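You operate a simulated robot arm through the tools that you are given. There is no shell and no other tool. Be economical: measure what you need, move in short steps, check, and stop when the job is done.

Carry out the task below with a simulated two-armed robot. There is one attempt and no reset: what you move stays moved.

JOB
Load the paper stack into the printer and print a test page.
Fine: push the guide up to the stack and the tray in. Where these are worked on the way, their far stop is far enough and under half their travel is too little: paper tray.
Where things are to end (x, y in the base frame): paper stack within 0.03 m of [0.38, 0.07].

Only the result counts: the job must be done as asked and must still hold three seconds after the hand-in. Knocking over, shifting, dropping, spilling or breaking anything else fails it.

ROBOT AND FRAMES
Two 7-joint arms with fingered hands on one trunk, on a base that drives. Base frame: it is fixed to the floor where the robot stands at the start and does not move with it; the origin is under the middle of the robot, x ahead of it, y to its left, z up. Readings come in m, rad, newtons and seconds.
The left shoulder is at the start at [0.021, 0.215, 1.348], the right one opposite. With the tool pointing down near the work surface each hand reaches from about 0.1 to 0.66 m from the robot's upright axis, wherever it stands, measured 20 degrees to its own side. Places, roughly: inside of the paper tray [0.4, 0, 0.9]; orange switch [0.5, 0.4, 0.9]; panel switch [0.8, 0.6, 1.6]; paper guide [0.4, -0.1, 0.9]; paper tray [0.4, 0, 0.9]; printer power button [0.4, 0.2, 1.1]; reader switch [0.2, 0.6, 1.1]. Payload 3.6 kg a hand.
Tool frame (each hand has its own): the origin (TCP) lies between the finger pads and is the grasp point; the fingertips stand 0.022 m ahead of it; z points along the fingers, y is the line along which they close. The gripper opens to 0.132 m. The gripper's body begins 0.06 m behind the TCP. The gripper is a hand of 4 fingers: y runs from the thumb to the fingers, the wrist lies at [0, 0, -0.203] in the tool frame, and closing takes about 1.5 s.
Orientation is that of the tool frame in the base frame, as a unit quaternion [x, y, z, w]. With the fingers straight down and closing along the base's y, the tool's x points along the base's -x, its y along +y and its z along -z.

CONTROLS
- The arms move only by the tool step_arm. It takes "left_steps", "right_steps" or both (then of equal length, played together; a hand with none holds still); each is a list of rows, each a list of 2 entries, a list of its own where there are three numbers: the shift along the tool's x, y, z in m, then the turn, a rotation vector about the tool's x, y, z in rad. In form: [[[x, y, z], [wx, wy, wz]], ...]. A call has 1 to 8 rows; each row is the pose to reach, as a shift and turn from the pose commanded when the call began, along the tool's axes at that moment. "left_hand" and "right_hand" are, for a hand that has rows, the finger opening in m, from 0 to 0.132, set as the call begins (left out, the last holds). A row lasts 0.2 s, in which the tool goes at most 0.05 m and 0.15 rad; a call with a longer step from one row to the next is refused whole, and so is a gripper value outside its range. A pose out of reach is approached as far as the arm can. The call stops where the force on the tool passes 40 N (or 10 N more than at its start, if that is more) or the arm is blocked; 0.2 s more then pass. Each finger travels about 0.108 m/s and halts on what it meets, pressing with about 32 N; the grip force reading is that of the motor and also rises with nothing between the fingers. The clock runs only during rows and for 0.2 s after the last one: add rows that repeat a pose to give the fingers time. It gives the time, the measured TCP pose, the force on the tool (base axes), the opening and the grip force at its end, in the units of the frame above (readings bear some noise), with the torque about the TCP (base axes, N m) and any sound that the robot's microphone picked up, and new pictures: "views" is both (left out), scene, wrist or none (wrist: the cameras of the hands that moved).
- Cameras (640 x 400 px; columns grow to the right, rows downward): "scene" is now at [0.1664, 0.02, 1.2581]; the picture's right is [0.22, -0.98, -0.00], its down [-0.42, -0.09, -0.90] and it looks along [0.88, 0.20, -0.43] (base axes); focal length 214 px, centre (320, 200). "left" rides on the left gripper at [-0.053, -0.053, -0.084] in its tool frame; the picture's right is [0.71, -0.71, 0.00], its down [0.53, 0.53, -0.67] and it looks along [0.47, 0.47, 0.74] (tool axes); focal length 247 px, centre (320, 200). "right" rides on the right gripper at [0.053, -0.053, -0.084] in its tool frame; the picture's right is [0.71, 0.71, 0.00], its down [-0.53, 0.53, -0.67] and it looks along [-0.47, 0.47, 0.74] (tool axes); focal length 247 px, centre (320, 200). There is no depth. A picture from a camera that has moved, and an enlarged one, comes with that camera's place and axes in the base frame and with its lens.
- move_column(by): slides the trunk up (or, below 0, down) by that many m; the arms and the scene camera ride with it, the base frame stays. It gives what a move gives, with no picture.
- roll_base(legs): drives the robot by 1 to 6 legs, each [ahead, turn to the left] in m and rad, along the robot's own axes; the way and the turn of a leg run together, so that a leg with both is an arc; at most 1.5 m and 3.142 rad a leg. The arms and the cameras ride along, it lands a little off, and it stops where it bumps. It gives what a move gives, and a new picture of the scene camera.
- set_fingers(finger1, finger2, finger3, thumb_bend, hand): sets how far each is bent, from 0 (flat) to 1 (curled in); at 0.3 the hand is open as for a grip, at 0.7 the pads meet at the TCP. One left out holds its place. A second passes; each finger stops where it meets its share of the squeeze, and holds until it gets a number again. A gripper value or a shape takes the hand back. It gives what a move gives, with no picture; readings hold the bend of each and the force on the fingers (four entries, about 0 where the hand has none), thumb and palm.
- grasp_type(shape, hand): the hand has 4 fingers and takes this shape, open, in about a second: jaw (thumb against the fingers, like two jaws); tri (thumb and two fingers); tip (a fingertip pinch); poke (one finger out to press); point (the index stretched); flat (the hand flat); cup (the hand cupped); fist (a fist). The gripper value then closes the fingers along that shape, each until it touches; the sizes above hold for jaw. It gives what a move gives, with no picture.
- aim_head(pan, tilt): turns the head with the scene camera to pan (to the left, within 1.047 rad either way) and tilt (down, from -0.506 to 1.204), counted from straight ahead of the robot. It gives what a move gives, and a new picture of the scene camera.
- inspect(camera, box): a new picture of the part [left, top, right, bottom] of that camera's present view, enlarged. It takes no simulated time.
- hand_in(): hands the job in; it is judged then, once.

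Work in short steps. Places have to be worked out from the pictures, the camera data and where the tool is seen: move nearer, look again, correct. Check each grasp and each placing, and mend what went wrong. You have 120 turns and 260 pictures in all, those below and enlarged ones among them. Open the grippers and draw the arms clear of the work before you hand the job in, unless the task says otherwise; then end with one line.

The tools are called by a JSON object that holds its "name" and its "arguments". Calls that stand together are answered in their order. step_arm: Moves the arms, as the interface text tells. Its arguments: {"type":"object","properties":{"left_steps":{"type":"array","items":{"type":"array"}},"left_hand":{"type":"number"},"right_steps":{"type":"array","items":{"type":"array"}},"right_hand":{"type":"number"},"views":{"type":"string","enum":["both","scene","wrist","none"]}},"required":[]} The other tools are called the same way: move_column (by) slides the trunk up or down; grasp_type (shape, hand) gives the hand a shape; set_fingers (finger1, finger2, finger3, thumb_bend, hand) moves the fingers one by one; roll_base (legs) drives the base; aim_head (pan, tilt) turns the head that bears the scene camera; inspect (camera, box) takes an enlarged picture of a part of a camera's view; hand_in () hands the job in.

At the start:

```text
t: 0.0
left_ee_pos: [0.5086, 0.2769, 1.3349]
left_tool_rot: [-0.001, 1.0, 0.0, 0.001]
left_contact_force: [-0.1, -0.3, -0.8]
left_torque: [-0.03, 0.0, 0.03]
left_gripper_width: 0.132
left_gripper_force: 0.1
left_shape: jaw
left_bend: [0.3, 0.3, 0.3, 0.3]
left_finger forces: [0.0, 0.0, 0.0, 0.0, 0.0, 0.1]
right_ee_pos: [0.3437, -0.0917, 1.2889]
right_tool_rot: [0.0, 1.0, 0.0, 0.001]
right_contact_force: [0.5, -0.7, -0.3]
right_torque: [0.01, -0.02, -0.01]
right_gripper_width: 0.132
right_gripper_force: 0.1
right_shape: jaw
right_bend: [0.3, 0.3, 0.3, 0.3]
right_finger forces: [0.0, 0.0, 0.0, 0.1, 0.0, 0.1]
trunk travel left (down, up): [-0.625, 0.051]
robot x, y, heading: [0.0001, 0.0003, -0.003]
head pan, tilt: [0.223, 0.44]
```

scene: 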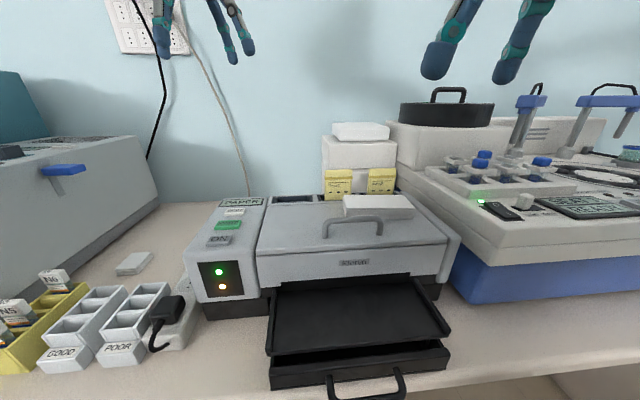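
right: 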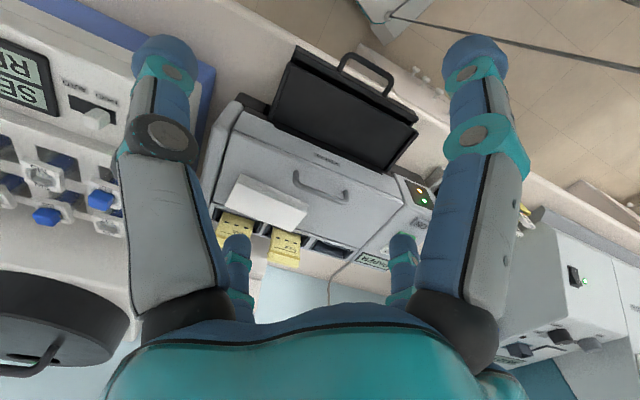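
left: 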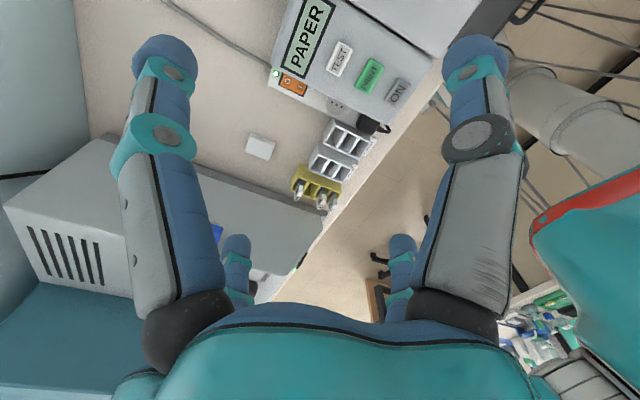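

I'll look closer at the printer and its surroundings before moving.

{"name": "inspect", "arguments": {"camera": "scene", "box": [180, 180, 480, 400]}}

{"name": "inspect", "arguments": {"camera": "scene", "box": [300, 100, 460, 220]}}

{"name": "aim_head", "arguments": {"pan": 0.0, "tilt": 0.9}}

```text
1.82 times, centred on (330, 290) of scene
camera zoom: at [0.1664, 0.02, 1.2581], right [0.22, -0.98, 0.0], down [-0.42, -0.09, -0.9], along [0.88, 0.2, -0.43], focal length 390 px, centre (302, 36)
```

zoom: 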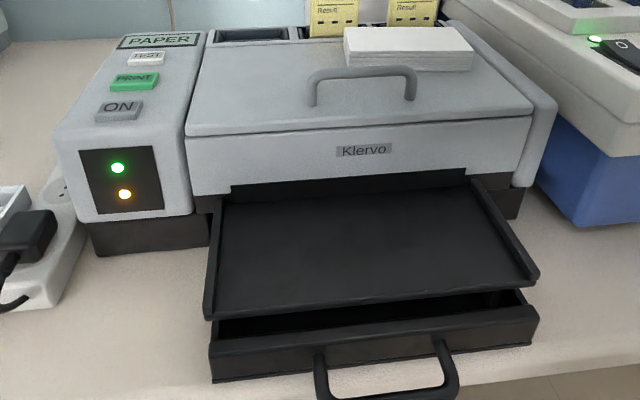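

```text
3.33 times, centred on (380, 160) of scene
camera zoom: at [0.1664, 0.02, 1.2581], right [0.22, -0.98, 0.0], down [-0.42, -0.09, -0.9], along [0.88, 0.2, -0.43], focal length 715 px, centre (120, 333)
```

zoom: 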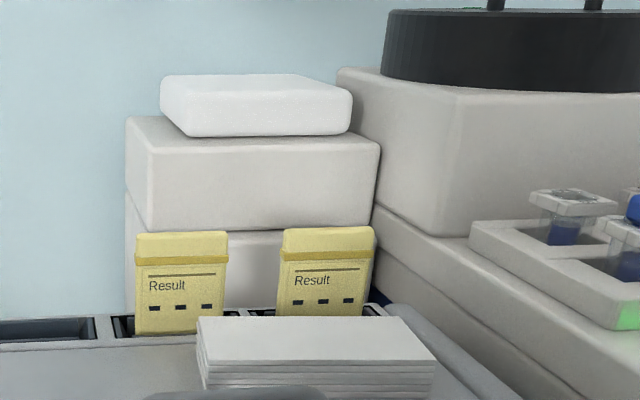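

```text
t: 0.9
left_ee_pos: [0.5093, 0.2774, 1.3368]
left_tool_rot: [-0.001, 1.0, -0.001, 0.0]
left_contact_force: [0.1, 0.2, 0.1]
left_torque: [0.02, 0.0, 0.0]
left_gripper_width: 0.1318
left_gripper_force: 0.0
left_shape: jaw
left_bend: [0.3, 0.3, 0.3, 0.3]
left_finger forces: [0.0, 0.1, 0.1, 0.1, 0.1, 0.0]
right_ee_pos: [0.3436, -0.0909, 1.2911]
right_tool_rot: [0.0, 1.0, -0.001, 0.001]
right_contact_force: [-0.3, -0.3, -1.4]
right_torque: [-0.01, 0.01, -0.03]
right_gripper_width: 0.132
right_gripper_force: 0.0
right_shape: jaw
right_bend: [0.3, 0.3, 0.3, 0.3]
right_finger forces: [0.1, 0.0, 0.0, 0.0, 0.0, 0.0]
trunk travel left (down, up): [-0.625, 0.051]
robot x, y, heading: [-0.0028, -0.0026, 0.0]
head pan, tilt: [0.0, 0.901]
camera scene: at [0.1521, -0.0003, 1.2187], right [0.0, -1.0, 0.0], down [-0.78, 0.0, -0.62], along [0.62, 0.0, -0.78], focal length 214 px, centre (320, 200)
```

scene: 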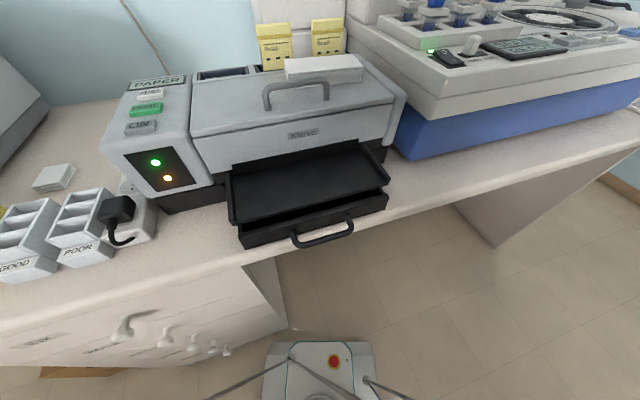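

{"name": "inspect", "arguments": {"camera": "scene", "box": [200, 120, 420, 260]}}

{"name": "inspect", "arguments": {"camera": "right", "box": [200, 20, 480, 280]}}

{"name": "inspect", "arguments": {"camera": "scene", "box": [90, 60, 250, 210]}}

```text
2.86 times, centred on (310, 190) of scene
camera zoom: at [0.1521, -0.0003, 1.2187], right [0.0, -1.0, 0.0], down [-0.78, 0.0, -0.62], along [0.62, 0.0, -0.78], focal length 613 px, centre (349, 229)
```

zoom: 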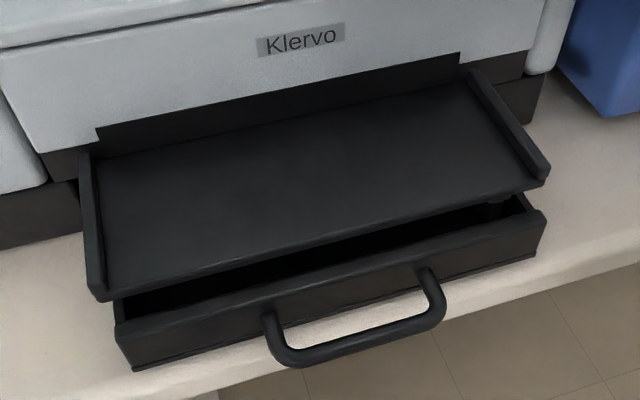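

```text
1.54 times, centred on (340, 150) of right
camera zoom: at [0.2903, -0.1449, 1.3747], right [-0.71, 0.71, 0.0], down [0.53, 0.53, 0.67], along [0.47, 0.47, -0.74], focal length 380 px, centre (289, 277)
```

zoom: 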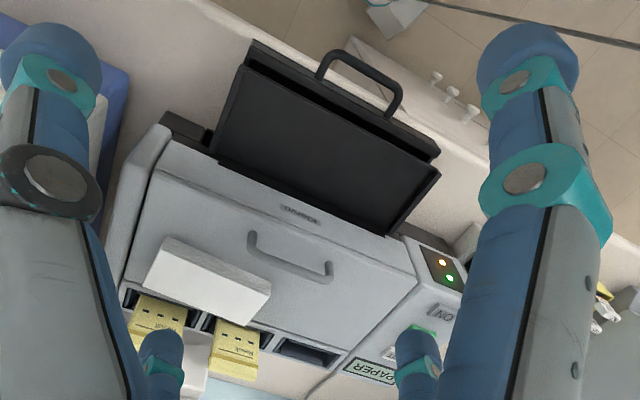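

```text
2.67 times, centred on (170, 135) of scene
camera zoom: at [0.1521, -0.0003, 1.2187], right [0.0, -1.0, 0.0], down [-0.78, 0.0, -0.62], along [0.62, 0.0, -0.78], focal length 572 px, centre (720, 373)
```

zoom: 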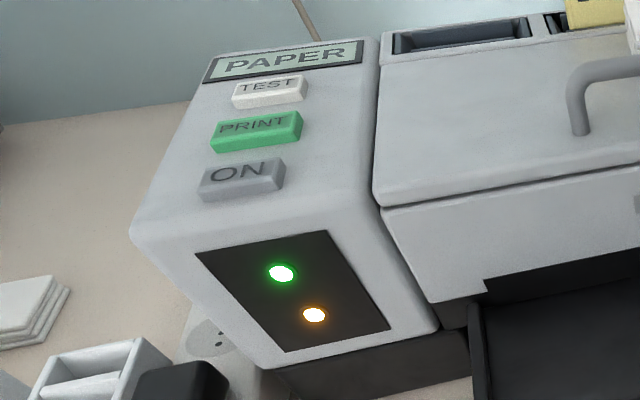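

Power is on and the display says PAPER. There's a drawer with a handle under the output shelf, and the stack is on the lid. I'll back off a bit to see into the drawer.

{"name": "roll_base", "arguments": {"legs": [[-0.3, 0]]}}

{"name": "move_column", "arguments": {"by": -0.2}}

{"name": "aim_head", "arguments": {"pan": 0.1, "tilt": 0.35}}

{"name": "inspect", "arguments": {"camera": "scene", "box": [200, 110, 440, 260]}}

```text
t: 3.0
left_ee_pos: [0.2027, 0.2769, 1.3352]
left_tool_rot: [-0.001, 1.0, 0.0, 0.0]
left_contact_force: [-0.1, 0.2, 0.6]
left_torque: [0.01, 0.03, -0.02]
left_gripper_width: 0.1319
left_gripper_force: 0.1
left_shape: jaw
left_bend: [0.3, 0.3, 0.3, 0.3]
left_finger forces: [0.0, 0.0, 0.1, 0.0, 0.0, 0.0]
right_ee_pos: [0.0351, -0.0912, 1.2906]
right_tool_rot: [0.0, 1.0, 0.0, 0.001]
right_contact_force: [-0.4, -0.3, 0.3]
right_torque: [0.0, -0.01, -0.02]
right_gripper_width: 0.1321
right_gripper_force: 0.1
right_shape: jaw
right_bend: [0.3, 0.3, 0.3, 0.3]
right_finger forces: [0.0, 0.1, 0.0, 0.1, 0.0, 0.0]
trunk travel left (down, up): [-0.625, 0.051]
robot x, y, heading: [-0.3071, 0.0009, -0.004]
head pan, tilt: [0.0, 0.901]
camera scene: at [-0.1552, -0.0004, 1.2188], right [0.0, -1.0, 0.0], down [-0.78, 0.0, -0.62], along [0.62, 0.0, -0.78], focal length 214 px, centre (320, 200)
```

scene: 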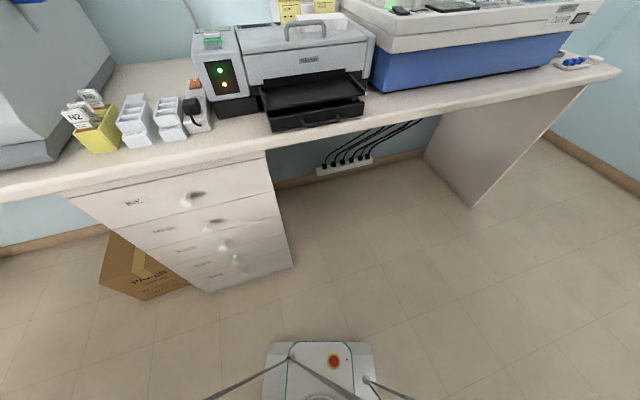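

```text
t: 5.2
left_ee_pos: [0.2025, 0.2768, 1.136]
left_tool_rot: [0.0, 1.0, 0.0, 0.0]
left_contact_force: [0.3, -0.3, -0.2]
left_torque: [-0.03, 0.02, 0.02]
left_gripper_width: 0.132
left_gripper_force: 0.1
left_shape: jaw
left_bend: [0.3, 0.3, 0.3, 0.3]
left_finger forces: [0.1, 0.1, 0.1, 0.0, 0.0, 0.1]
right_ee_pos: [0.0363, -0.0916, 1.0906]
right_tool_rot: [0.001, 1.0, 0.0, 0.001]
right_contact_force: [0.2, -0.1, -0.8]
right_torque: [-0.03, -0.01, -0.02]
right_gripper_width: 0.1318
right_gripper_force: 0.1
right_shape: jaw
right_bend: [0.3, 0.3, 0.3, 0.3]
right_finger forces: [0.1, 0.0, 0.0, 0.0, 0.0, 0.0]
trunk travel left (down, up): [-0.425, 0.251]
robot x, y, heading: [-0.3113, 0.0015, -0.0]
head pan, tilt: [0.0, 0.901]
```

```text
t: 6.1
left_ee_pos: [0.2019, 0.2777, 1.1361]
left_tool_rot: [0.0, 1.0, 0.0, 0.0]
left_contact_force: [0.5, -0.6, -0.1]
left_torque: [-0.03, -0.01, 0.01]
left_gripper_width: 0.1321
left_gripper_force: 0.2
left_shape: jaw
left_bend: [0.3, 0.3, 0.3, 0.3]
left_finger forces: [0.0, 0.1, 0.1, 0.0, 0.0, 0.1]
right_ee_pos: [0.0368, -0.0911, 1.0904]
right_tool_rot: [0.001, 1.0, 0.0, -0.001]
right_contact_force: [0.3, 0.5, 0.5]
right_torque: [-0.01, 0.01, -0.02]
right_gripper_width: 0.1318
right_gripper_force: 0.0
right_shape: jaw
right_bend: [0.3, 0.3, 0.3, 0.3]
right_finger forces: [0.0, 0.0, 0.1, 0.1, 0.0, 0.0]
trunk travel left (down, up): [-0.425, 0.251]
robot x, y, heading: [-0.3053, -0.0012, -0.001]
head pan, tilt: [0.099, 0.351]
camera scene: at [-0.1366, 0.0088, 1.0641], right [0.1, -1.0, 0.0], down [-0.34, -0.03, -0.94], along [0.93, 0.09, -0.35], focal length 214 px, centre (320, 200)
```

scene: 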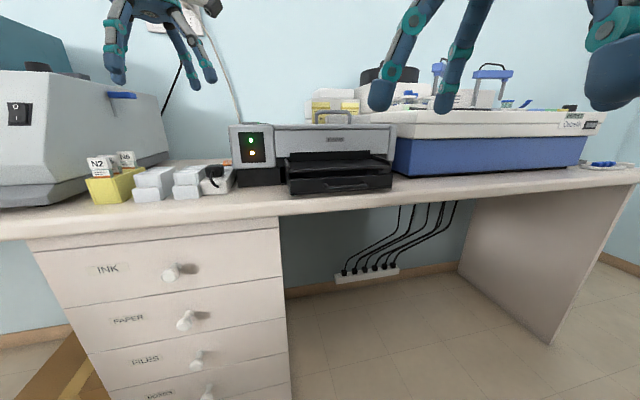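

```text
2.67 times, centred on (320, 185) of scene
camera zoom: at [-0.1366, 0.0088, 1.0641], right [0.1, -1.0, 0.0], down [-0.34, -0.03, -0.94], along [0.93, 0.09, -0.35], focal length 572 px, centre (320, 240)
```

zoom: 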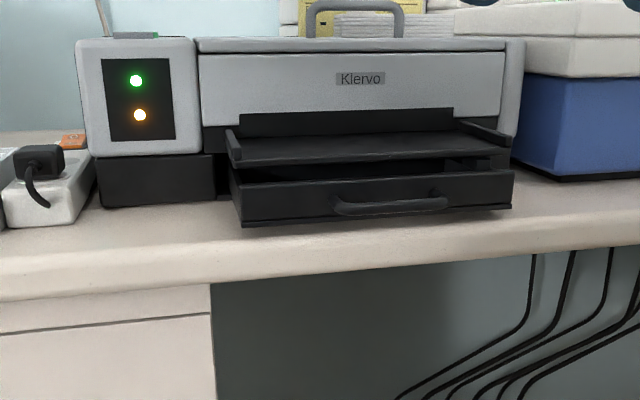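

{"name": "inspect", "arguments": {"camera": "scene", "box": [275, 145, 405, 205]}}

```text
4.92 times, centred on (340, 175) of scene
camera zoom: at [-0.1366, 0.0088, 1.0641], right [0.1, -1.0, 0.0], down [-0.34, -0.03, -0.94], along [0.93, 0.09, -0.35], focal length 1056 px, centre (222, 323)
```

zoom: 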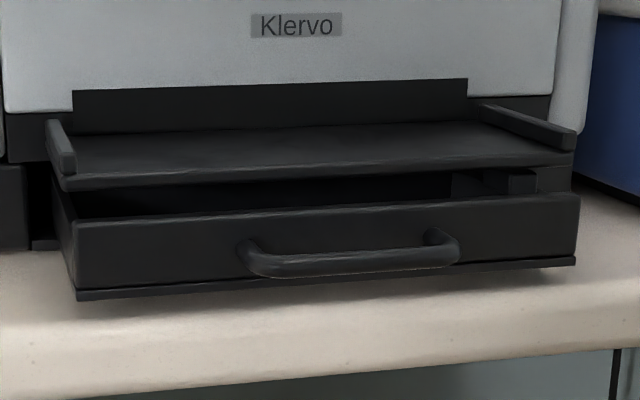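

The guide sits inside the low drawer, under the output shelf, so the drawer must come out first. I judge the handle bar at about (0.307, -0.008, 0.928), with the printer yawed about 16°. I'll drive forward a little and turn the right hand so it closes along the pull direction.

{"name": "roll_base", "arguments": {"legs": [[0.1, 0]]}}

{"name": "step_arm", "arguments": {"right_steps": [[[0, 0, 0], [0, 0, 0.15]], [[0, 0, 0], [0, 0, 0.3]], [[0, 0, 0], [0, 0, 0.45]], [[0, 0, 0], [0, 0, 0.6]], [[0, 0, 0], [0, 0, 0.75]], [[0, 0, 0], [0, 0, 0.9]], [[0, 0, 0], [0, 0, 1.05]], [[0, 0, 0], [0, 0, 1.2]]], "views": "wrist"}}

```text
t: 7.3
left_ee_pos: [0.3062, 0.2773, 1.1354]
left_tool_rot: [-0.001, 1.0, 0.0, -0.001]
left_contact_force: [-0.7, 0.4, -0.2]
left_torque: [-0.02, 0.03, -0.02]
left_gripper_width: 0.1317
left_gripper_force: 0.0
left_shape: jaw
left_bend: [0.3, 0.3, 0.3, 0.3]
left_finger forces: [0.0, 0.0, 0.0, 0.1, 0.1, 0.0]
right_ee_pos: [0.1409, -0.0921, 1.0899]
right_tool_rot: [0.001, 1.0, 0.0, -0.002]
right_contact_force: [0.8, -1.0, 0.0]
right_torque: [0.01, 0.04, 0.02]
right_gripper_width: 0.1317
right_gripper_force: 0.0
right_shape: jaw
right_bend: [0.3, 0.3, 0.3, 0.3]
right_finger forces: [0.1, 0.0, 0.1, 0.0, 0.1, 0.0]
trunk travel left (down, up): [-0.425, 0.251]
robot x, y, heading: [-0.204, -0.001, -0.001]
head pan, tilt: [0.099, 0.351]
camera scene: at [-0.0329, 0.0087, 1.0639], right [0.1, -1.0, 0.0], down [-0.34, -0.03, -0.94], along [0.93, 0.09, -0.35], focal length 214 px, centre (320, 200)
```

scene: 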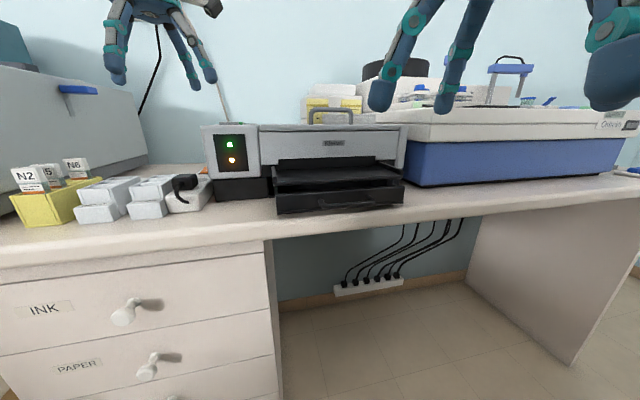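

```text
t: 9.1
left_ee_pos: [0.3048, 0.2767, 1.1359]
left_tool_rot: [0.001, 1.0, 0.0, 0.0]
left_contact_force: [-0.5, 0.0, -0.3]
left_torque: [0.03, 0.0, -0.01]
left_gripper_width: 0.1319
left_gripper_force: 0.1
left_shape: jaw
left_bend: [0.3, 0.3, 0.3, 0.3]
left_finger forces: [0.0, 0.0, 0.0, 0.0, 0.0, 0.0]
right_ee_pos: [0.0999, -0.0492, 1.0292]
right_tool_rot: [0.562, 0.827, 0.006, -0.005]
right_contact_force: [1.0, -0.8, -0.4]
right_torque: [0.0, -0.01, 0.02]
right_gripper_width: 0.132
right_gripper_force: 0.1
right_shape: jaw
right_bend: [0.3, 0.3, 0.3, 0.3]
right_finger forces: [0.0, 0.0, 0.1, 0.0, 0.0, 0.1]
right hand out of reach, approached as far as the arm can: row 7, 8
trunk travel left (down, up): [-0.425, 0.251]
robot x, y, heading: [-0.2048, -0.0009, -0.006]
head pan, tilt: [0.099, 0.351]
camera right: at [0.0316, -0.0216, 1.114], right [0.4, 0.92, 0.01], down [0.68, -0.3, 0.66], along [0.61, -0.25, -0.75], focal length 247 px, centre (320, 200)
```

right: 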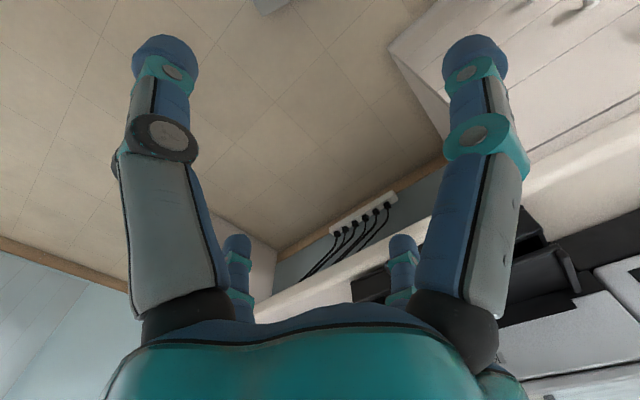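

The hand is turned to about 21.6° yaw, though the pose was too near the body. I'll move it forward toward the handle at safe height and narrow the fingers.

{"name": "step_arm", "arguments": {"right_steps": [[[-0.005, 0.045, 0], [0, 0, 0.05]], [[-0.01, 0.09, 0], [0, 0, 0.1]], [[-0.02, 0.13, 0], [0, 0, 0.1]], [[-0.03, 0.17, 0], [0, 0, 0.1]], [[-0.03, 0.17, 0], [0, 0, 0.1]]], "right_hand": 0.04}}

```text
t: 10.5
left_ee_pos: [0.3047, 0.2754, 1.137]
left_tool_rot: [0.0, 1.0, 0.0, -0.001]
left_contact_force: [0.2, -0.6, -1.0]
left_torque: [0.02, 0.05, -0.04]
left_gripper_width: 0.1322
left_gripper_force: 0.1
left_shape: jaw
left_bend: [0.3, 0.3, 0.3, 0.3]
left_finger forces: [0.0, 0.1, 0.0, 0.0, 0.1, 0.0]
right_ee_pos: [0.1159, 0.0004, 1.0169]
right_tool_rot: [0.609, 0.791, 0.05, -0.022]
right_contact_force: [0.3, 0.3, 0.3]
right_torque: [-0.01, 0.02, -0.01]
right_gripper_width: 0.0401
right_gripper_force: 0.0
right_shape: jaw
right_bend: [0.79, 0.79, 0.79, 0.7]
right_finger forces: [0.0, 0.1, 0.1, 0.0, 0.1, 0.0]
right hand out of reach, approached as far as the arm can: row 1, 2, 3, 4, 5
trunk travel left (down, up): [-0.425, 0.251]
robot x, y, heading: [-0.2016, -0.0006, 0.0]
head pan, tilt: [0.099, 0.351]
stopped in row 5 (right hand): the arm was blocked; the commanded pose is now the measured one
camera scene: at [-0.0348, 0.0086, 1.0643], right [0.1, -1.0, 0.0], down [-0.34, -0.03, -0.94], along [0.93, 0.09, -0.34], focal length 214 px, centre (320, 200)
camera right: at [0.0487, 0.0298, 1.103], right [0.5, 0.86, 0.1], down [0.63, -0.44, 0.64], along [0.6, -0.26, -0.76], focal length 247 px, centre (320, 200)
```

scene: 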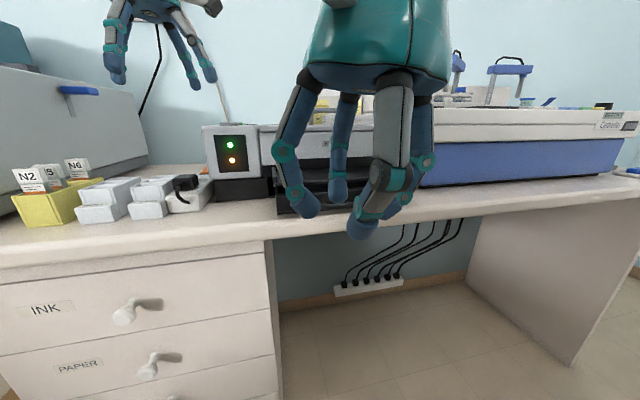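
right: 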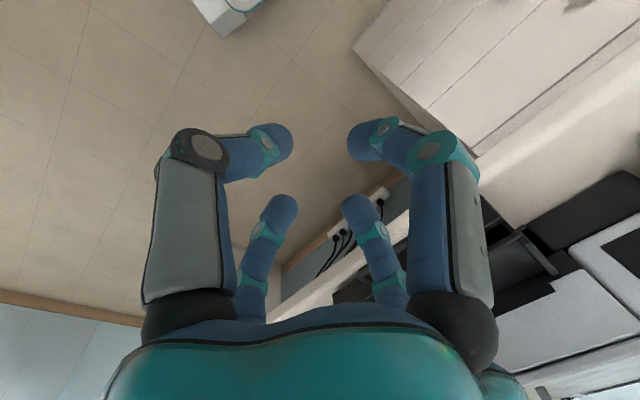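

The joint limit blocks this yaw. I'll raise the trunk and go back to the default orientation, then hook the handle with a single finger, which needs no yaw.

{"name": "move_column", "arguments": {"by": 0.2}}

{"name": "step_arm", "arguments": {"right_steps": [[[0, 0, 0], [0, 0, -0.15]], [[0, 0, 0], [0, 0, -0.3]], [[0, 0, 0], [0, 0, -0.45]], [[0, 0, 0], [0, 0, -0.6]], [[0, 0, 0], [0, 0, -0.75]], [[0, 0, 0], [0, 0, -0.9]], [[0, 0, 0], [0, 0, -1.05]], [[0, 0, 0], [0, 0, -1.2]]], "views": "none"}}

{"name": "grasp_type", "arguments": {"shape": "poke", "hand": "right"}}

```text
t: 12.6
left_ee_pos: [0.3044, 0.2775, 1.3376]
left_tool_rot: [0.0, 1.0, 0.0, -0.001]
left_contact_force: [-0.4, -0.3, 0.2]
left_torque: [0.02, 0.0, -0.04]
left_gripper_width: 0.1319
left_gripper_force: 0.0
left_shape: jaw
left_bend: [0.3, 0.3, 0.3, 0.3]
left_finger forces: [0.0, 0.0, 0.1, 0.0, 0.0, 0.0]
right_ee_pos: [0.1163, 0.0034, 1.2211]
right_tool_rot: [0.608, 0.792, 0.055, -0.021]
right_contact_force: [-0.2, 0.9, 0.2]
right_torque: [0.03, 0.02, 0.02]
right_gripper_width: 0.0403
right_gripper_force: 0.0
right_shape: jaw
right_bend: [0.79, 0.79, 0.79, 0.7]
right_finger forces: [0.0, 0.0, 0.1, 0.0, 0.0, 0.1]
trunk travel left (down, up): [-0.625, 0.051]
robot x, y, heading: [-0.205, -0.0015, -0.003]
head pan, tilt: [0.099, 0.351]
```

```text
t: 14.4
left_ee_pos: [0.3033, 0.2771, 1.3376]
left_tool_rot: [0.0, 1.0, 0.0, -0.001]
left_contact_force: [1.2, -0.1, -1.1]
left_torque: [-0.02, 0.03, 0.01]
left_gripper_width: 0.1319
left_gripper_force: 0.1
left_shape: jaw
left_bend: [0.3, 0.3, 0.3, 0.3]
left_finger forces: [0.0, 0.0, 0.0, 0.0, 0.0, 0.0]
right_ee_pos: [0.1156, 0.0011, 1.2134]
right_tool_rot: [0.053, 0.997, 0.049, 0.009]
right_contact_force: [1.4, 0.2, -0.3]
right_torque: [0.02, 0.01, 0.0]
right_gripper_width: 0.0403
right_gripper_force: 0.1
right_shape: jaw
right_bend: [0.79, 0.79, 0.79, 0.7]
right_finger forces: [0.0, 0.0, 0.0, 0.0, 0.1, 0.0]
trunk travel left (down, up): [-0.625, 0.051]
robot x, y, heading: [-0.2003, 0.0, -0.004]
head pan, tilt: [0.099, 0.351]
```

```text
t: 15.3
left_ee_pos: [0.3053, 0.2771, 1.3364]
left_tool_rot: [0.0, 1.0, -0.001, 0.0]
left_contact_force: [0.0, 0.4, 0.2]
left_torque: [-0.02, 0.03, 0.0]
left_gripper_width: 0.1322
left_gripper_force: 0.0
left_shape: jaw
left_bend: [0.3, 0.3, 0.3, 0.3]
left_finger forces: [0.0, 0.0, 0.1, 0.1, 0.1, 0.1]
right_ee_pos: [0.114, 0.0013, 1.2138]
right_tool_rot: [0.055, 0.997, 0.049, 0.01]
right_contact_force: [-0.6, -0.1, 0.3]
right_torque: [-0.03, 0.01, -0.01]
right_gripper_width: 0.0001
right_gripper_force: 0.1
right_shape: poke
right_bend: [1.0, 1.0, 1.0, 0.91]
right_finger forces: [0.0, 0.1, 0.0, 0.0, 0.0, 0.0]
trunk travel left (down, up): [-0.625, 0.051]
robot x, y, heading: [-0.207, -0.0006, -0.003]
head pan, tilt: [0.099, 0.351]
```

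{"name": "step_arm", "arguments": {"right_steps": [[[-0.045, 0, 0], [0.05, 0.01, -0.055]], [[-0.09, -0.0, 0], [0.098, 0.02, -0.11]], [[-0.13, -0.0, 0.0], [0.098, 0.02, -0.11]], [[-0.13, -0.0, 0.0], [0.098, 0.02, -0.11]], [[-0.13, -0.0, 0.0], [0.098, 0.02, -0.11]]], "right_hand": 0.132}}

```text
t: 16.5
left_ee_pos: [0.3053, 0.2776, 1.3368]
left_tool_rot: [0.0, 1.0, 0.0, 0.0]
left_contact_force: [-0.2, -0.5, -0.3]
left_torque: [-0.02, 0.0, 0.01]
left_gripper_width: 0.132
left_gripper_force: 0.0
left_shape: jaw
left_bend: [0.3, 0.3, 0.3, 0.3]
left_finger forces: [0.1, 0.1, 0.0, 0.0, 0.0, 0.0]
right_ee_pos: [0.2452, -0.0148, 1.221]
right_tool_rot: [0.001, 1.0, 0.003, 0.003]
right_contact_force: [0.1, 1.0, 0.9]
right_torque: [-0.02, 0.0, -0.01]
right_gripper_width: 0.0
right_gripper_force: 0.1
right_shape: poke
right_bend: [1.0, 1.0, 1.0, 0.91]
right_finger forces: [0.0, 0.0, 0.1, 0.1, 0.0, 0.0]
trunk travel left (down, up): [-0.625, 0.051]
robot x, y, heading: [-0.2068, 0.0022, -0.0]
head pan, tilt: [0.099, 0.351]
camera scene: at [-0.0354, 0.0084, 1.2662], right [0.1, -1.0, 0.0], down [-0.34, -0.03, -0.94], along [0.93, 0.09, -0.34], focal length 214 px, centre (320, 200)
camera right: at [0.1916, -0.0692, 1.3043], right [-0.71, 0.71, 0.0], down [0.52, 0.52, 0.68], along [0.48, 0.48, -0.74], focal length 247 px, centre (320, 200)
```

scene: 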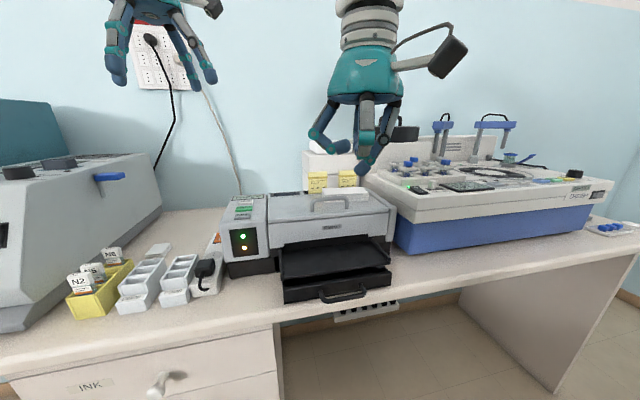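
right: 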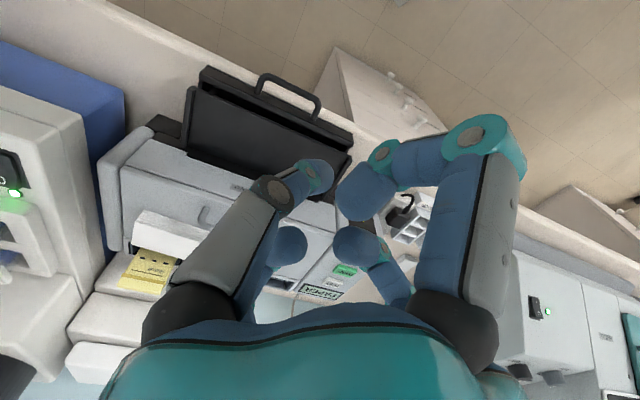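

{"name": "set_fingers", "arguments": {"hand": "right", "finger1": 0.3, "finger2": 1.0, "finger3": 1.0, "thumb_bend": 1.0}}

{"name": "inspect", "arguments": {"camera": "right", "box": [0, 0, 640, 400]}}

{"name": "inspect", "arguments": {"camera": "scene", "box": [280, 60, 440, 180]}}

```text
t: 17.5
left_ee_pos: [0.3054, 0.2775, 1.3372]
left_tool_rot: [-0.001, 1.0, 0.0, -0.001]
left_contact_force: [0.4, -0.4, 0.0]
left_torque: [-0.01, 0.02, -0.01]
left_gripper_width: 0.1321
left_gripper_force: 0.1
left_shape: jaw
left_bend: [0.3, 0.3, 0.3, 0.3]
left_finger forces: [0.0, 0.0, 0.0, 0.1, 0.0, 0.0]
right_ee_pos: [0.2457, -0.0155, 1.2192]
right_tool_rot: [0.002, 1.0, 0.005, 0.001]
right_contact_force: [-0.2, 0.1, 0.9]
right_torque: [0.01, -0.02, -0.01]
right_gripper_width: 0.0594
right_gripper_force: 0.1
right_shape: fingers
right_bend: [0.3, 1.0, 1.0, 0.81]
right_finger forces: [0.0, 0.0, 0.0, 0.0, 0.0, 0.0]
trunk travel left (down, up): [-0.625, 0.051]
robot x, y, heading: [-0.206, -0.0003, -0.003]
head pan, tilt: [0.099, 0.351]
```

```text
1.00 times, centred on (320, 200) of right (not enlarged: the box is as wide or as high as the picture)
camera zoom: at [0.1916, -0.0695, 1.303], right [-0.7, 0.71, 0.0], down [0.53, 0.52, 0.67], along [0.48, 0.48, -0.74], focal length 247 px, centre (320, 200)
```

zoom: 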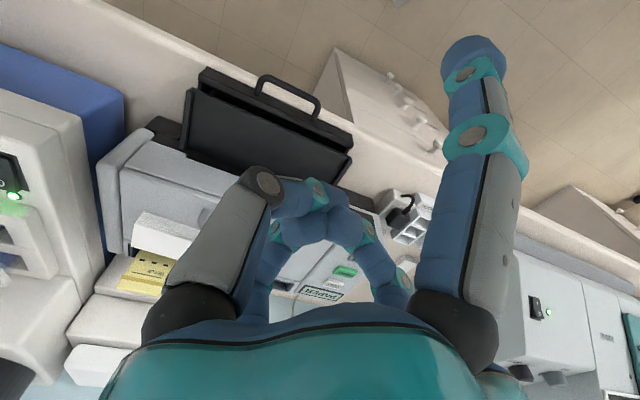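

```text
3.33 times, centred on (360, 120) of scene
camera zoom: at [-0.0354, 0.0087, 1.2662], right [0.1, -1.0, 0.0], down [-0.34, -0.03, -0.94], along [0.93, 0.09, -0.34], focal length 715 px, centre (187, 467)
```

zoom: 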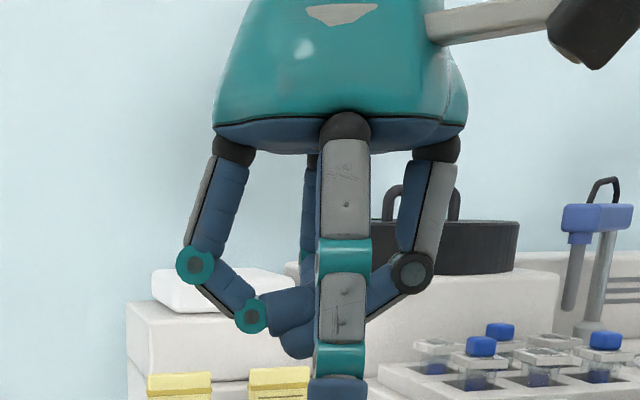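

{"name": "set_fingers", "arguments": {"hand": "right", "finger1": 1.0, "finger2": 1.0, "finger3": 0.3, "thumb_bend": 1.0}}

{"name": "inspect", "arguments": {"camera": "right", "box": [0, 0, 640, 400]}}

{"name": "inspect", "arguments": {"camera": "scene", "box": [280, 60, 440, 180]}}

```text
t: 18.5
left_ee_pos: [0.3061, 0.2772, 1.3373]
left_tool_rot: [0.0, 1.0, 0.0, -0.001]
left_contact_force: [-0.3, -0.6, 0.1]
left_torque: [-0.01, 0.04, -0.03]
left_gripper_width: 0.132
left_gripper_force: 0.0
left_shape: jaw
left_bend: [0.3, 0.3, 0.3, 0.3]
left_finger forces: [0.0, 0.0, 0.0, 0.0, 0.0, 0.0]
right_ee_pos: [0.2452, -0.0158, 1.219]
right_tool_rot: [0.002, 1.0, 0.005, 0.001]
right_contact_force: [-0.3, -0.3, 0.4]
right_torque: [-0.01, 0.01, 0.02]
right_gripper_width: 0.0001
right_gripper_force: 0.1
right_shape: fingers
right_bend: [0.77, 1.0, 0.3, 0.86]
right_finger forces: [0.0, 0.0, 0.0, 0.0, 0.0, 0.0]
trunk travel left (down, up): [-0.625, 0.051]
robot x, y, heading: [-0.2065, 0.0004, -0.005]
head pan, tilt: [0.099, 0.351]
```

```text
1.00 times, centred on (320, 200) of right (not enlarged: the box is as wide or as high as the picture)
camera zoom: at [0.1916, -0.0697, 1.3024], right [-0.7, 0.71, 0.01], down [0.53, 0.52, 0.67], along [0.48, 0.48, -0.74], focal length 247 px, centre (320, 200)
```

zoom: 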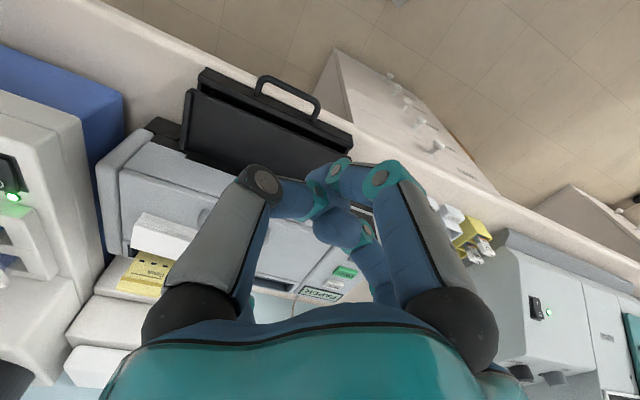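

```text
3.33 times, centred on (360, 120) of scene
camera zoom: at [-0.0353, 0.0087, 1.2662], right [0.1, -1.0, 0.0], down [-0.34, -0.03, -0.94], along [0.93, 0.09, -0.34], focal length 715 px, centre (187, 467)
```

zoom: 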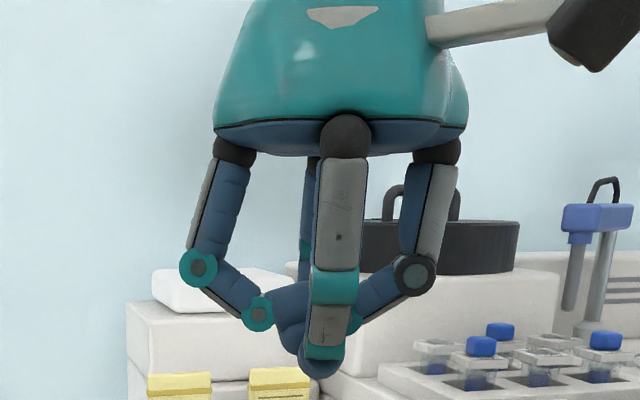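

The digits sit at the four sides of the palm. With the hand fully open, the far digit (finger3) can hook behind the bar while the others stay clear. I'll open to jaw and lower in front of the handle.

{"name": "grasp_type", "arguments": {"shape": "jaw", "hand": "right"}}

{"name": "step_arm", "arguments": {"right_steps": [[[-0.009, 0.0125, 0.05], [0, 0, 0]], [[-0.009, 0.0125, 0.1], [0, 0, 0]], [[-0.009, 0.0125, 0.15], [0, 0, 0]], [[-0.009, 0.0125, 0.19], [0, 0, 0]]], "right_hand": 0.132, "views": "none"}}

{"name": "aim_head", "arguments": {"pan": 0.0, "tilt": 0.65}}

{"name": "inspect", "arguments": {"camera": "right", "box": [0, 0, 640, 400]}}

```text
t: 19.4
left_ee_pos: [0.3052, 0.2775, 1.3376]
left_tool_rot: [0.0, 1.0, 0.001, -0.001]
left_contact_force: [0.3, -0.4, 0.0]
left_torque: [0.01, 0.01, -0.01]
left_gripper_width: 0.132
left_gripper_force: 0.0
left_shape: jaw
left_bend: [0.3, 0.3, 0.3, 0.3]
left_finger forces: [0.0, 0.0, 0.0, 0.1, 0.1, 0.1]
right_ee_pos: [0.2461, -0.0149, 1.2191]
right_tool_rot: [0.002, 1.0, 0.004, -0.001]
right_contact_force: [0.2, 0.6, 0.3]
right_torque: [0.02, 0.01, -0.01]
right_gripper_width: 0.1319
right_gripper_force: 0.0
right_shape: jaw
right_bend: [0.3, 0.3, 0.3, 0.3]
right_finger forces: [0.0, 0.1, 0.0, 0.0, 0.0, 0.0]
trunk travel left (down, up): [-0.625, 0.051]
robot x, y, heading: [-0.202, 0.0012, 0.0]
head pan, tilt: [0.099, 0.351]
```

```text
refused: row 1 steps farther than a row can; nothing moved
```

```text
t: 20.2
left_ee_pos: [0.3045, 0.2768, 1.3369]
left_tool_rot: [0.0, 1.0, 0.0, -0.001]
left_contact_force: [-0.5, 0.3, 0.2]
left_torque: [0.01, 0.0, -0.04]
left_gripper_width: 0.1319
left_gripper_force: 0.0
left_shape: jaw
left_bend: [0.3, 0.3, 0.3, 0.3]
left_finger forces: [0.1, 0.0, 0.0, 0.1, 0.0, 0.0]
right_ee_pos: [0.2445, -0.016, 1.2182]
right_tool_rot: [0.003, 1.0, 0.004, 0.0]
right_contact_force: [-1.1, -0.8, -0.6]
right_torque: [-0.01, 0.0, -0.02]
right_gripper_width: 0.1319
right_gripper_force: 0.1
right_shape: jaw
right_bend: [0.3, 0.3, 0.3, 0.3]
right_finger forces: [0.0, 0.0, 0.0, 0.0, 0.1, 0.0]
trunk travel left (down, up): [-0.625, 0.051]
robot x, y, heading: [-0.2036, -0.0016, -0.002]
head pan, tilt: [0.0, 0.649]
camera scene: at [-0.0412, -0.0005, 1.2392], right [0.0, -1.0, 0.0], down [-0.6, 0.0, -0.8], along [0.8, 0.0, -0.6], focal length 214 px, centre (320, 200)
```

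scene: 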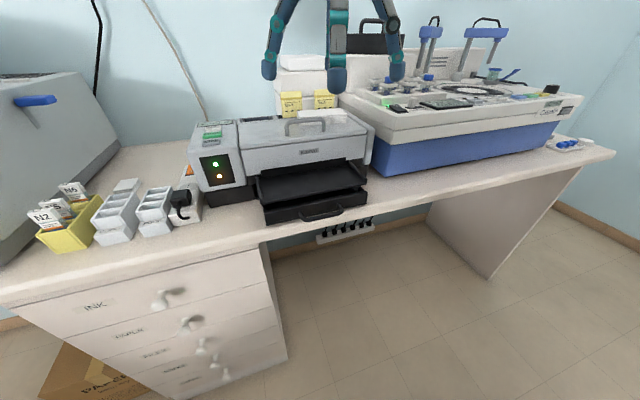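

```text
1.00 times, centred on (320, 200) of right (not enlarged: the box is as wide or as high as the picture)
camera zoom: at [0.1917, -0.0698, 1.3022], right [-0.7, 0.71, 0.01], down [0.53, 0.52, 0.67], along [0.48, 0.48, -0.74], focal length 247 px, centre (320, 200)
```

zoom: 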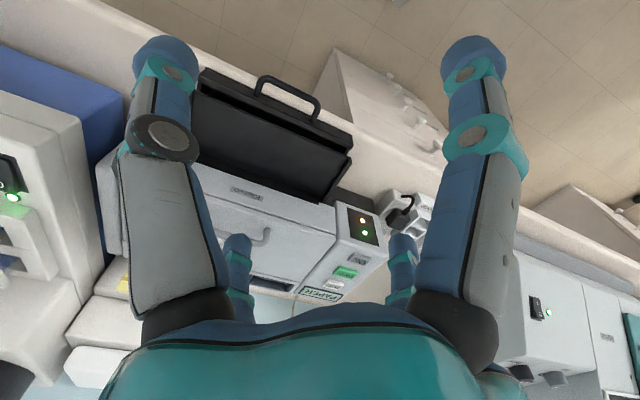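

Finger3's tip is about 0.08 m ahead of the TCP (base +x) and about 0.02 thick. I'll descend with the TCP at (0.245, -0.003), stopping above the handle first.

{"name": "step_arm", "arguments": {"right_steps": [[[0, 0.013, 0.045], [0, 0, 0]], [[0, 0.013, 0.09], [0, 0, 0]], [[0, 0.013, 0.135], [0, 0, 0]], [[0, 0.013, 0.18], [0, 0, 0]], [[0, 0.013, 0.22], [0, 0, 0]], [[0, 0.013, 0.22], [0, 0, 0]]], "right_hand": 0.132}}

{"name": "inspect", "arguments": {"camera": "scene", "box": [240, 150, 400, 250]}}

```text
t: 21.0
left_ee_pos: [0.3075, 0.2762, 1.3368]
left_tool_rot: [0.001, 1.0, -0.001, -0.001]
left_contact_force: [0.9, -0.3, 0.5]
left_torque: [-0.01, 0.01, 0.01]
left_gripper_width: 0.1319
left_gripper_force: 0.1
left_shape: jaw
left_bend: [0.3, 0.3, 0.3, 0.3]
left_finger forces: [0.1, 0.0, 0.1, 0.1, 0.0, 0.0]
right_ee_pos: [0.296, -0.0193, 1.1732]
right_tool_rot: [0.056, 0.996, 0.066, 0.038]
right_contact_force: [-0.1, 0.5, 0.8]
right_torque: [-0.03, 0.01, -0.02]
right_gripper_width: 0.1321
right_gripper_force: 0.1
right_shape: jaw
right_bend: [0.3, 0.3, 0.3, 0.3]
right_finger forces: [0.1, 0.0, 0.0, 0.0, 0.0, 0.0]
trunk travel left (down, up): [-0.625, 0.051]
robot x, y, heading: [-0.208, -0.0023, -0.002]
head pan, tilt: [0.0, 0.649]
stopped in row 3 (right hand): the arm was blocked; the commanded pose is now the measured one
camera scene: at [-0.0395, -0.0012, 1.2389], right [0.0, -1.0, 0.0], down [-0.61, 0.0, -0.8], along [0.8, 0.0, -0.61], focal length 214 px, centre (320, 200)
camera right: at [0.2304, -0.076, 1.2452], right [-0.62, 0.78, 0.05], down [0.52, 0.37, 0.77], along [0.58, 0.5, -0.64], focal length 247 px, centre (320, 200)
```

scene: 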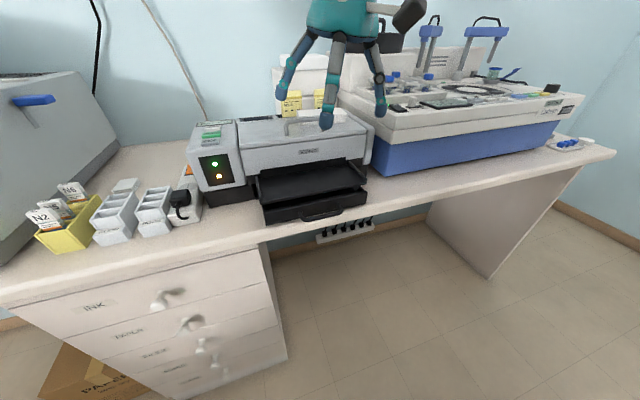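
right: 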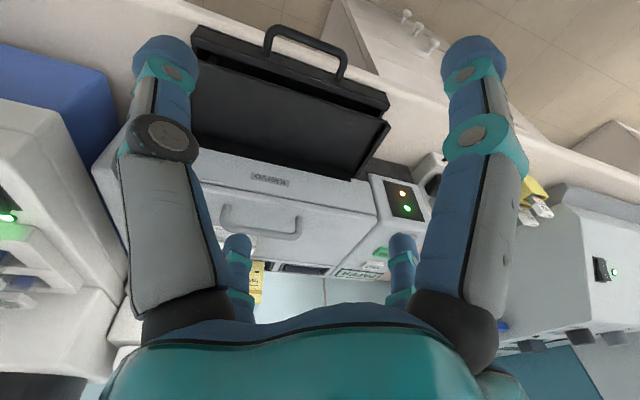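

```text
4.00 times, centred on (320, 200) of scene
camera zoom: at [-0.0395, -0.0012, 1.2389], right [0.0, -1.0, 0.0], down [-0.61, 0.0, -0.8], along [0.8, 0.0, -0.61], focal length 858 px, centre (320, 200)
```

zoom: 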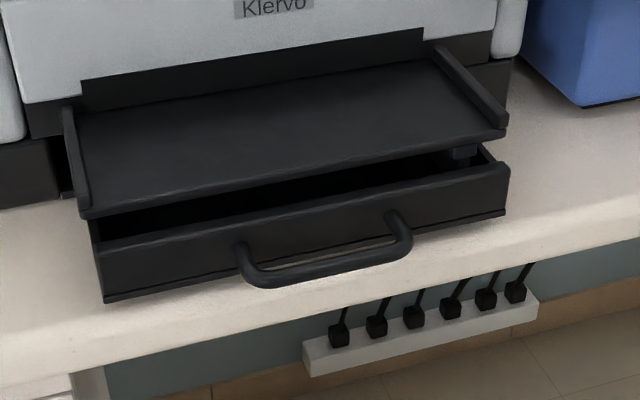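

The right arm jammed, probably from a poor elbow posture after the twist. I'll bring it back to its comfortable start area with level orientation before descending again.

{"name": "step_arm", "arguments": {"right_steps": [[[0.02, -0.02, -0.03], [0.044, 0.025, -0.037]], [[0.06, -0.04, -0.05], [0.088, 0.05, -0.075]], [[0.1, -0.055, -0.07], [0.132, 0.076, -0.112]], [[0.14, -0.07, -0.09], [0.132, 0.076, -0.112]], [[0.16, -0.08, -0.11], [0.132, 0.076, -0.112]], [[0.16, -0.08, -0.11], [0.132, 0.076, -0.112]]], "views": "none"}}

```text
t: 22.4
left_ee_pos: [0.3053, 0.2773, 1.3372]
left_tool_rot: [0.0, 1.0, 0.0, -0.001]
left_contact_force: [-0.1, -0.3, 0.1]
left_torque: [-0.02, 0.0, -0.01]
left_gripper_width: 0.132
left_gripper_force: 0.1
left_shape: jaw
left_bend: [0.3, 0.3, 0.3, 0.3]
left_finger forces: [0.0, 0.0, 0.1, 0.0, 0.0, 0.0]
right_ee_pos: [0.1163, -0.0918, 1.2567]
right_tool_rot: [0.001, 1.0, -0.001, 0.0]
right_contact_force: [0.7, 0.0, -0.7]
right_torque: [0.03, 0.06, 0.01]
right_gripper_width: 0.132
right_gripper_force: 0.1
right_shape: jaw
right_bend: [0.3, 0.3, 0.3, 0.3]
right_finger forces: [0.0, 0.0, 0.0, 0.0, 0.0, 0.0]
trunk travel left (down, up): [-0.625, 0.051]
robot x, y, heading: [-0.2028, -0.0019, -0.007]
head pan, tilt: [0.0, 0.649]
```

{"name": "step_arm", "arguments": {"right_steps": [[[-0.03, 0.0, 0.03], [0, 0, 0]], [[-0.04, 0.0, 0.07], [0, 0, 0]], [[-0.04, 0.0, 0.11], [0, 0, 0]], [[-0.04, 0.0, 0.15], [0, 0, 0]], [[-0.04, 0.0, 0.19], [0, 0, 0]], [[-0.04, 0, 0.23], [0, 0, 0]], [[-0.04, 0, 0.23], [0, 0, 0]]], "views": "none"}}

```text
t: 24.0
left_ee_pos: [0.3031, 0.2788, 1.3377]
left_tool_rot: [0.0, 1.0, 0.0, 0.0]
left_contact_force: [-0.6, 0.5, -0.2]
left_torque: [-0.03, 0.01, -0.01]
left_gripper_width: 0.1318
left_gripper_force: 0.1
left_shape: jaw
left_bend: [0.3, 0.3, 0.3, 0.3]
left_finger forces: [0.1, 0.0, 0.0, 0.0, 0.0, 0.0]
right_ee_pos: [0.1747, -0.0859, 1.0455]
right_tool_rot: [0.021, 0.999, 0.022, 0.012]
right_contact_force: [0.7, -0.7, -0.4]
right_torque: [-0.01, -0.01, 0.04]
right_gripper_width: 0.1318
right_gripper_force: 0.1
right_shape: jaw
right_bend: [0.3, 0.3, 0.3, 0.3]
right_finger forces: [0.0, 0.0, 0.0, 0.1, 0.0, 0.0]
trunk travel left (down, up): [-0.625, 0.051]
robot x, y, heading: [-0.2059, 0.0007, -0.003]
head pan, tilt: [0.0, 0.649]
```

{"name": "step_arm", "arguments": {"right_steps": [[[0.0, -0.03, 0.0], [0, 0, 0]], [[-0.0, -0.06, 0.0], [0, 0, 0]], [[-0.03, -0.06, 0.01], [0, 0, 0]], [[-0.03, -0.06, 0.01], [0, 0, 0]]], "views": "none"}}

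```text
t: 25.0
left_ee_pos: [0.3042, 0.2767, 1.3385]
left_tool_rot: [0.0, 1.0, 0.0, 0.0]
left_contact_force: [-0.8, -0.9, -0.4]
left_torque: [0.01, -0.03, 0.02]
left_gripper_width: 0.1321
left_gripper_force: 0.0
left_shape: jaw
left_bend: [0.3, 0.3, 0.3, 0.3]
left_finger forces: [0.1, 0.0, 0.1, 0.0, 0.0, 0.0]
right_ee_pos: [0.1882, -0.1524, 1.0195]
right_tool_rot: [0.0, 1.0, -0.001, 0.002]
right_contact_force: [0.0, -0.4, 0.6]
right_torque: [-0.04, 0.0, 0.02]
right_gripper_width: 0.1321
right_gripper_force: 0.1
right_shape: jaw
right_bend: [0.3, 0.3, 0.3, 0.3]
right_finger forces: [0.0, 0.0, 0.0, 0.0, 0.0, 0.1]
trunk travel left (down, up): [-0.625, 0.051]
robot x, y, heading: [-0.2019, 0.0001, -0.002]
head pan, tilt: [0.0, 0.649]
```

At its own side the arm tracks well. Turning the base left by 0.28 rad in place will align me with the printer and put the handle at the right hand's side.

{"name": "roll_base", "arguments": {"legs": [[0, 0.28]]}}

{"name": "inspect", "arguments": {"camera": "right", "box": [0, 0, 640, 400]}}

{"name": "inspect", "arguments": {"camera": "scene", "box": [320, 120, 520, 245]}}

```text
t: 26.3
left_ee_pos: [0.2065, 0.411, 1.3383]
left_tool_rot: [-0.142, 0.99, 0.0, 0.0]
left_contact_force: [-0.5, -0.6, -1.1]
left_torque: [0.0, 0.05, -0.02]
left_gripper_width: 0.1318
left_gripper_force: 0.1
left_shape: jaw
left_bend: [0.3, 0.3, 0.3, 0.3]
left_finger forces: [0.0, 0.0, 0.0, 0.1, 0.0, 0.1]
right_ee_pos: [0.2174, -0.0344, 1.0208]
right_tool_rot: [-0.143, 0.99, 0.0, 0.002]
right_contact_force: [-0.2, 0.3, 0.2]
right_torque: [0.0, 0.0, 0.02]
right_gripper_width: 0.1319
right_gripper_force: 0.0
right_shape: jaw
right_bend: [0.3, 0.3, 0.3, 0.3]
right_finger forces: [0.0, 0.0, 0.0, 0.0, 0.0, 0.1]
trunk travel left (down, up): [-0.625, 0.051]
robot x, y, heading: [-0.1986, -0.0133, 0.29]
head pan, tilt: [0.0, 0.649]
camera scene: at [-0.0435, 0.0326, 1.2392], right [0.28, -0.96, 0.0], down [-0.58, -0.17, -0.8], along [0.76, 0.23, -0.61], focal length 214 px, centre (320, 200)
```

scene: 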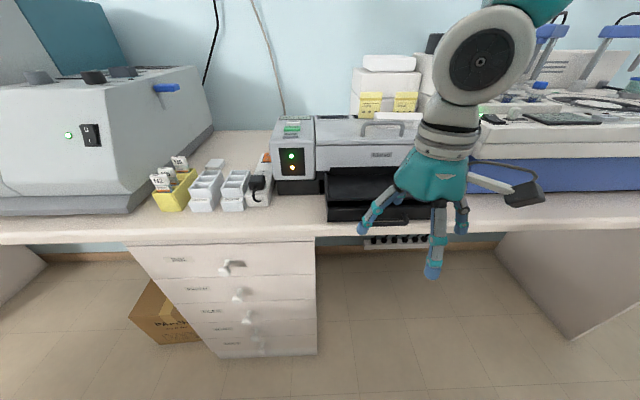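

```text
1.00 times, centred on (320, 200) of right (not enlarged: the box is as wide or as high as the picture)
camera zoom: at [0.1804, -0.1008, 1.1042], right [-0.88, 0.48, 0.0], down [0.35, 0.65, 0.67], along [0.32, 0.59, -0.74], focal length 247 px, centre (320, 200)
```

zoom: 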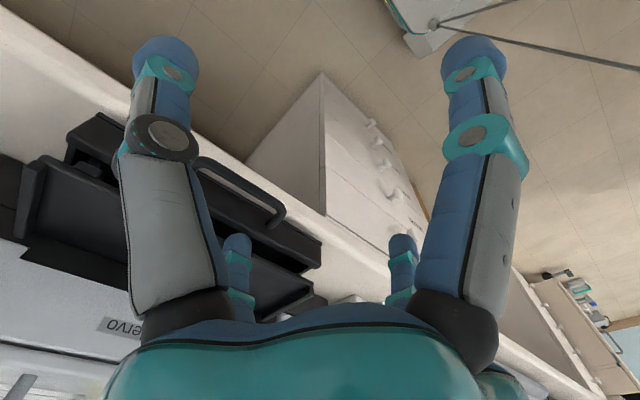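

```text
3.20 times, centred on (420, 182) of scene
camera zoom: at [-0.0435, 0.0326, 1.2392], right [0.28, -0.96, 0.0], down [-0.58, -0.17, -0.8], along [0.76, 0.23, -0.61], focal length 686 px, centre (0, 256)
```

zoom: 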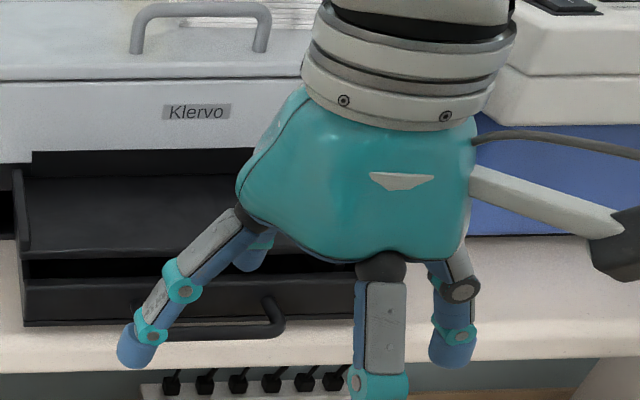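

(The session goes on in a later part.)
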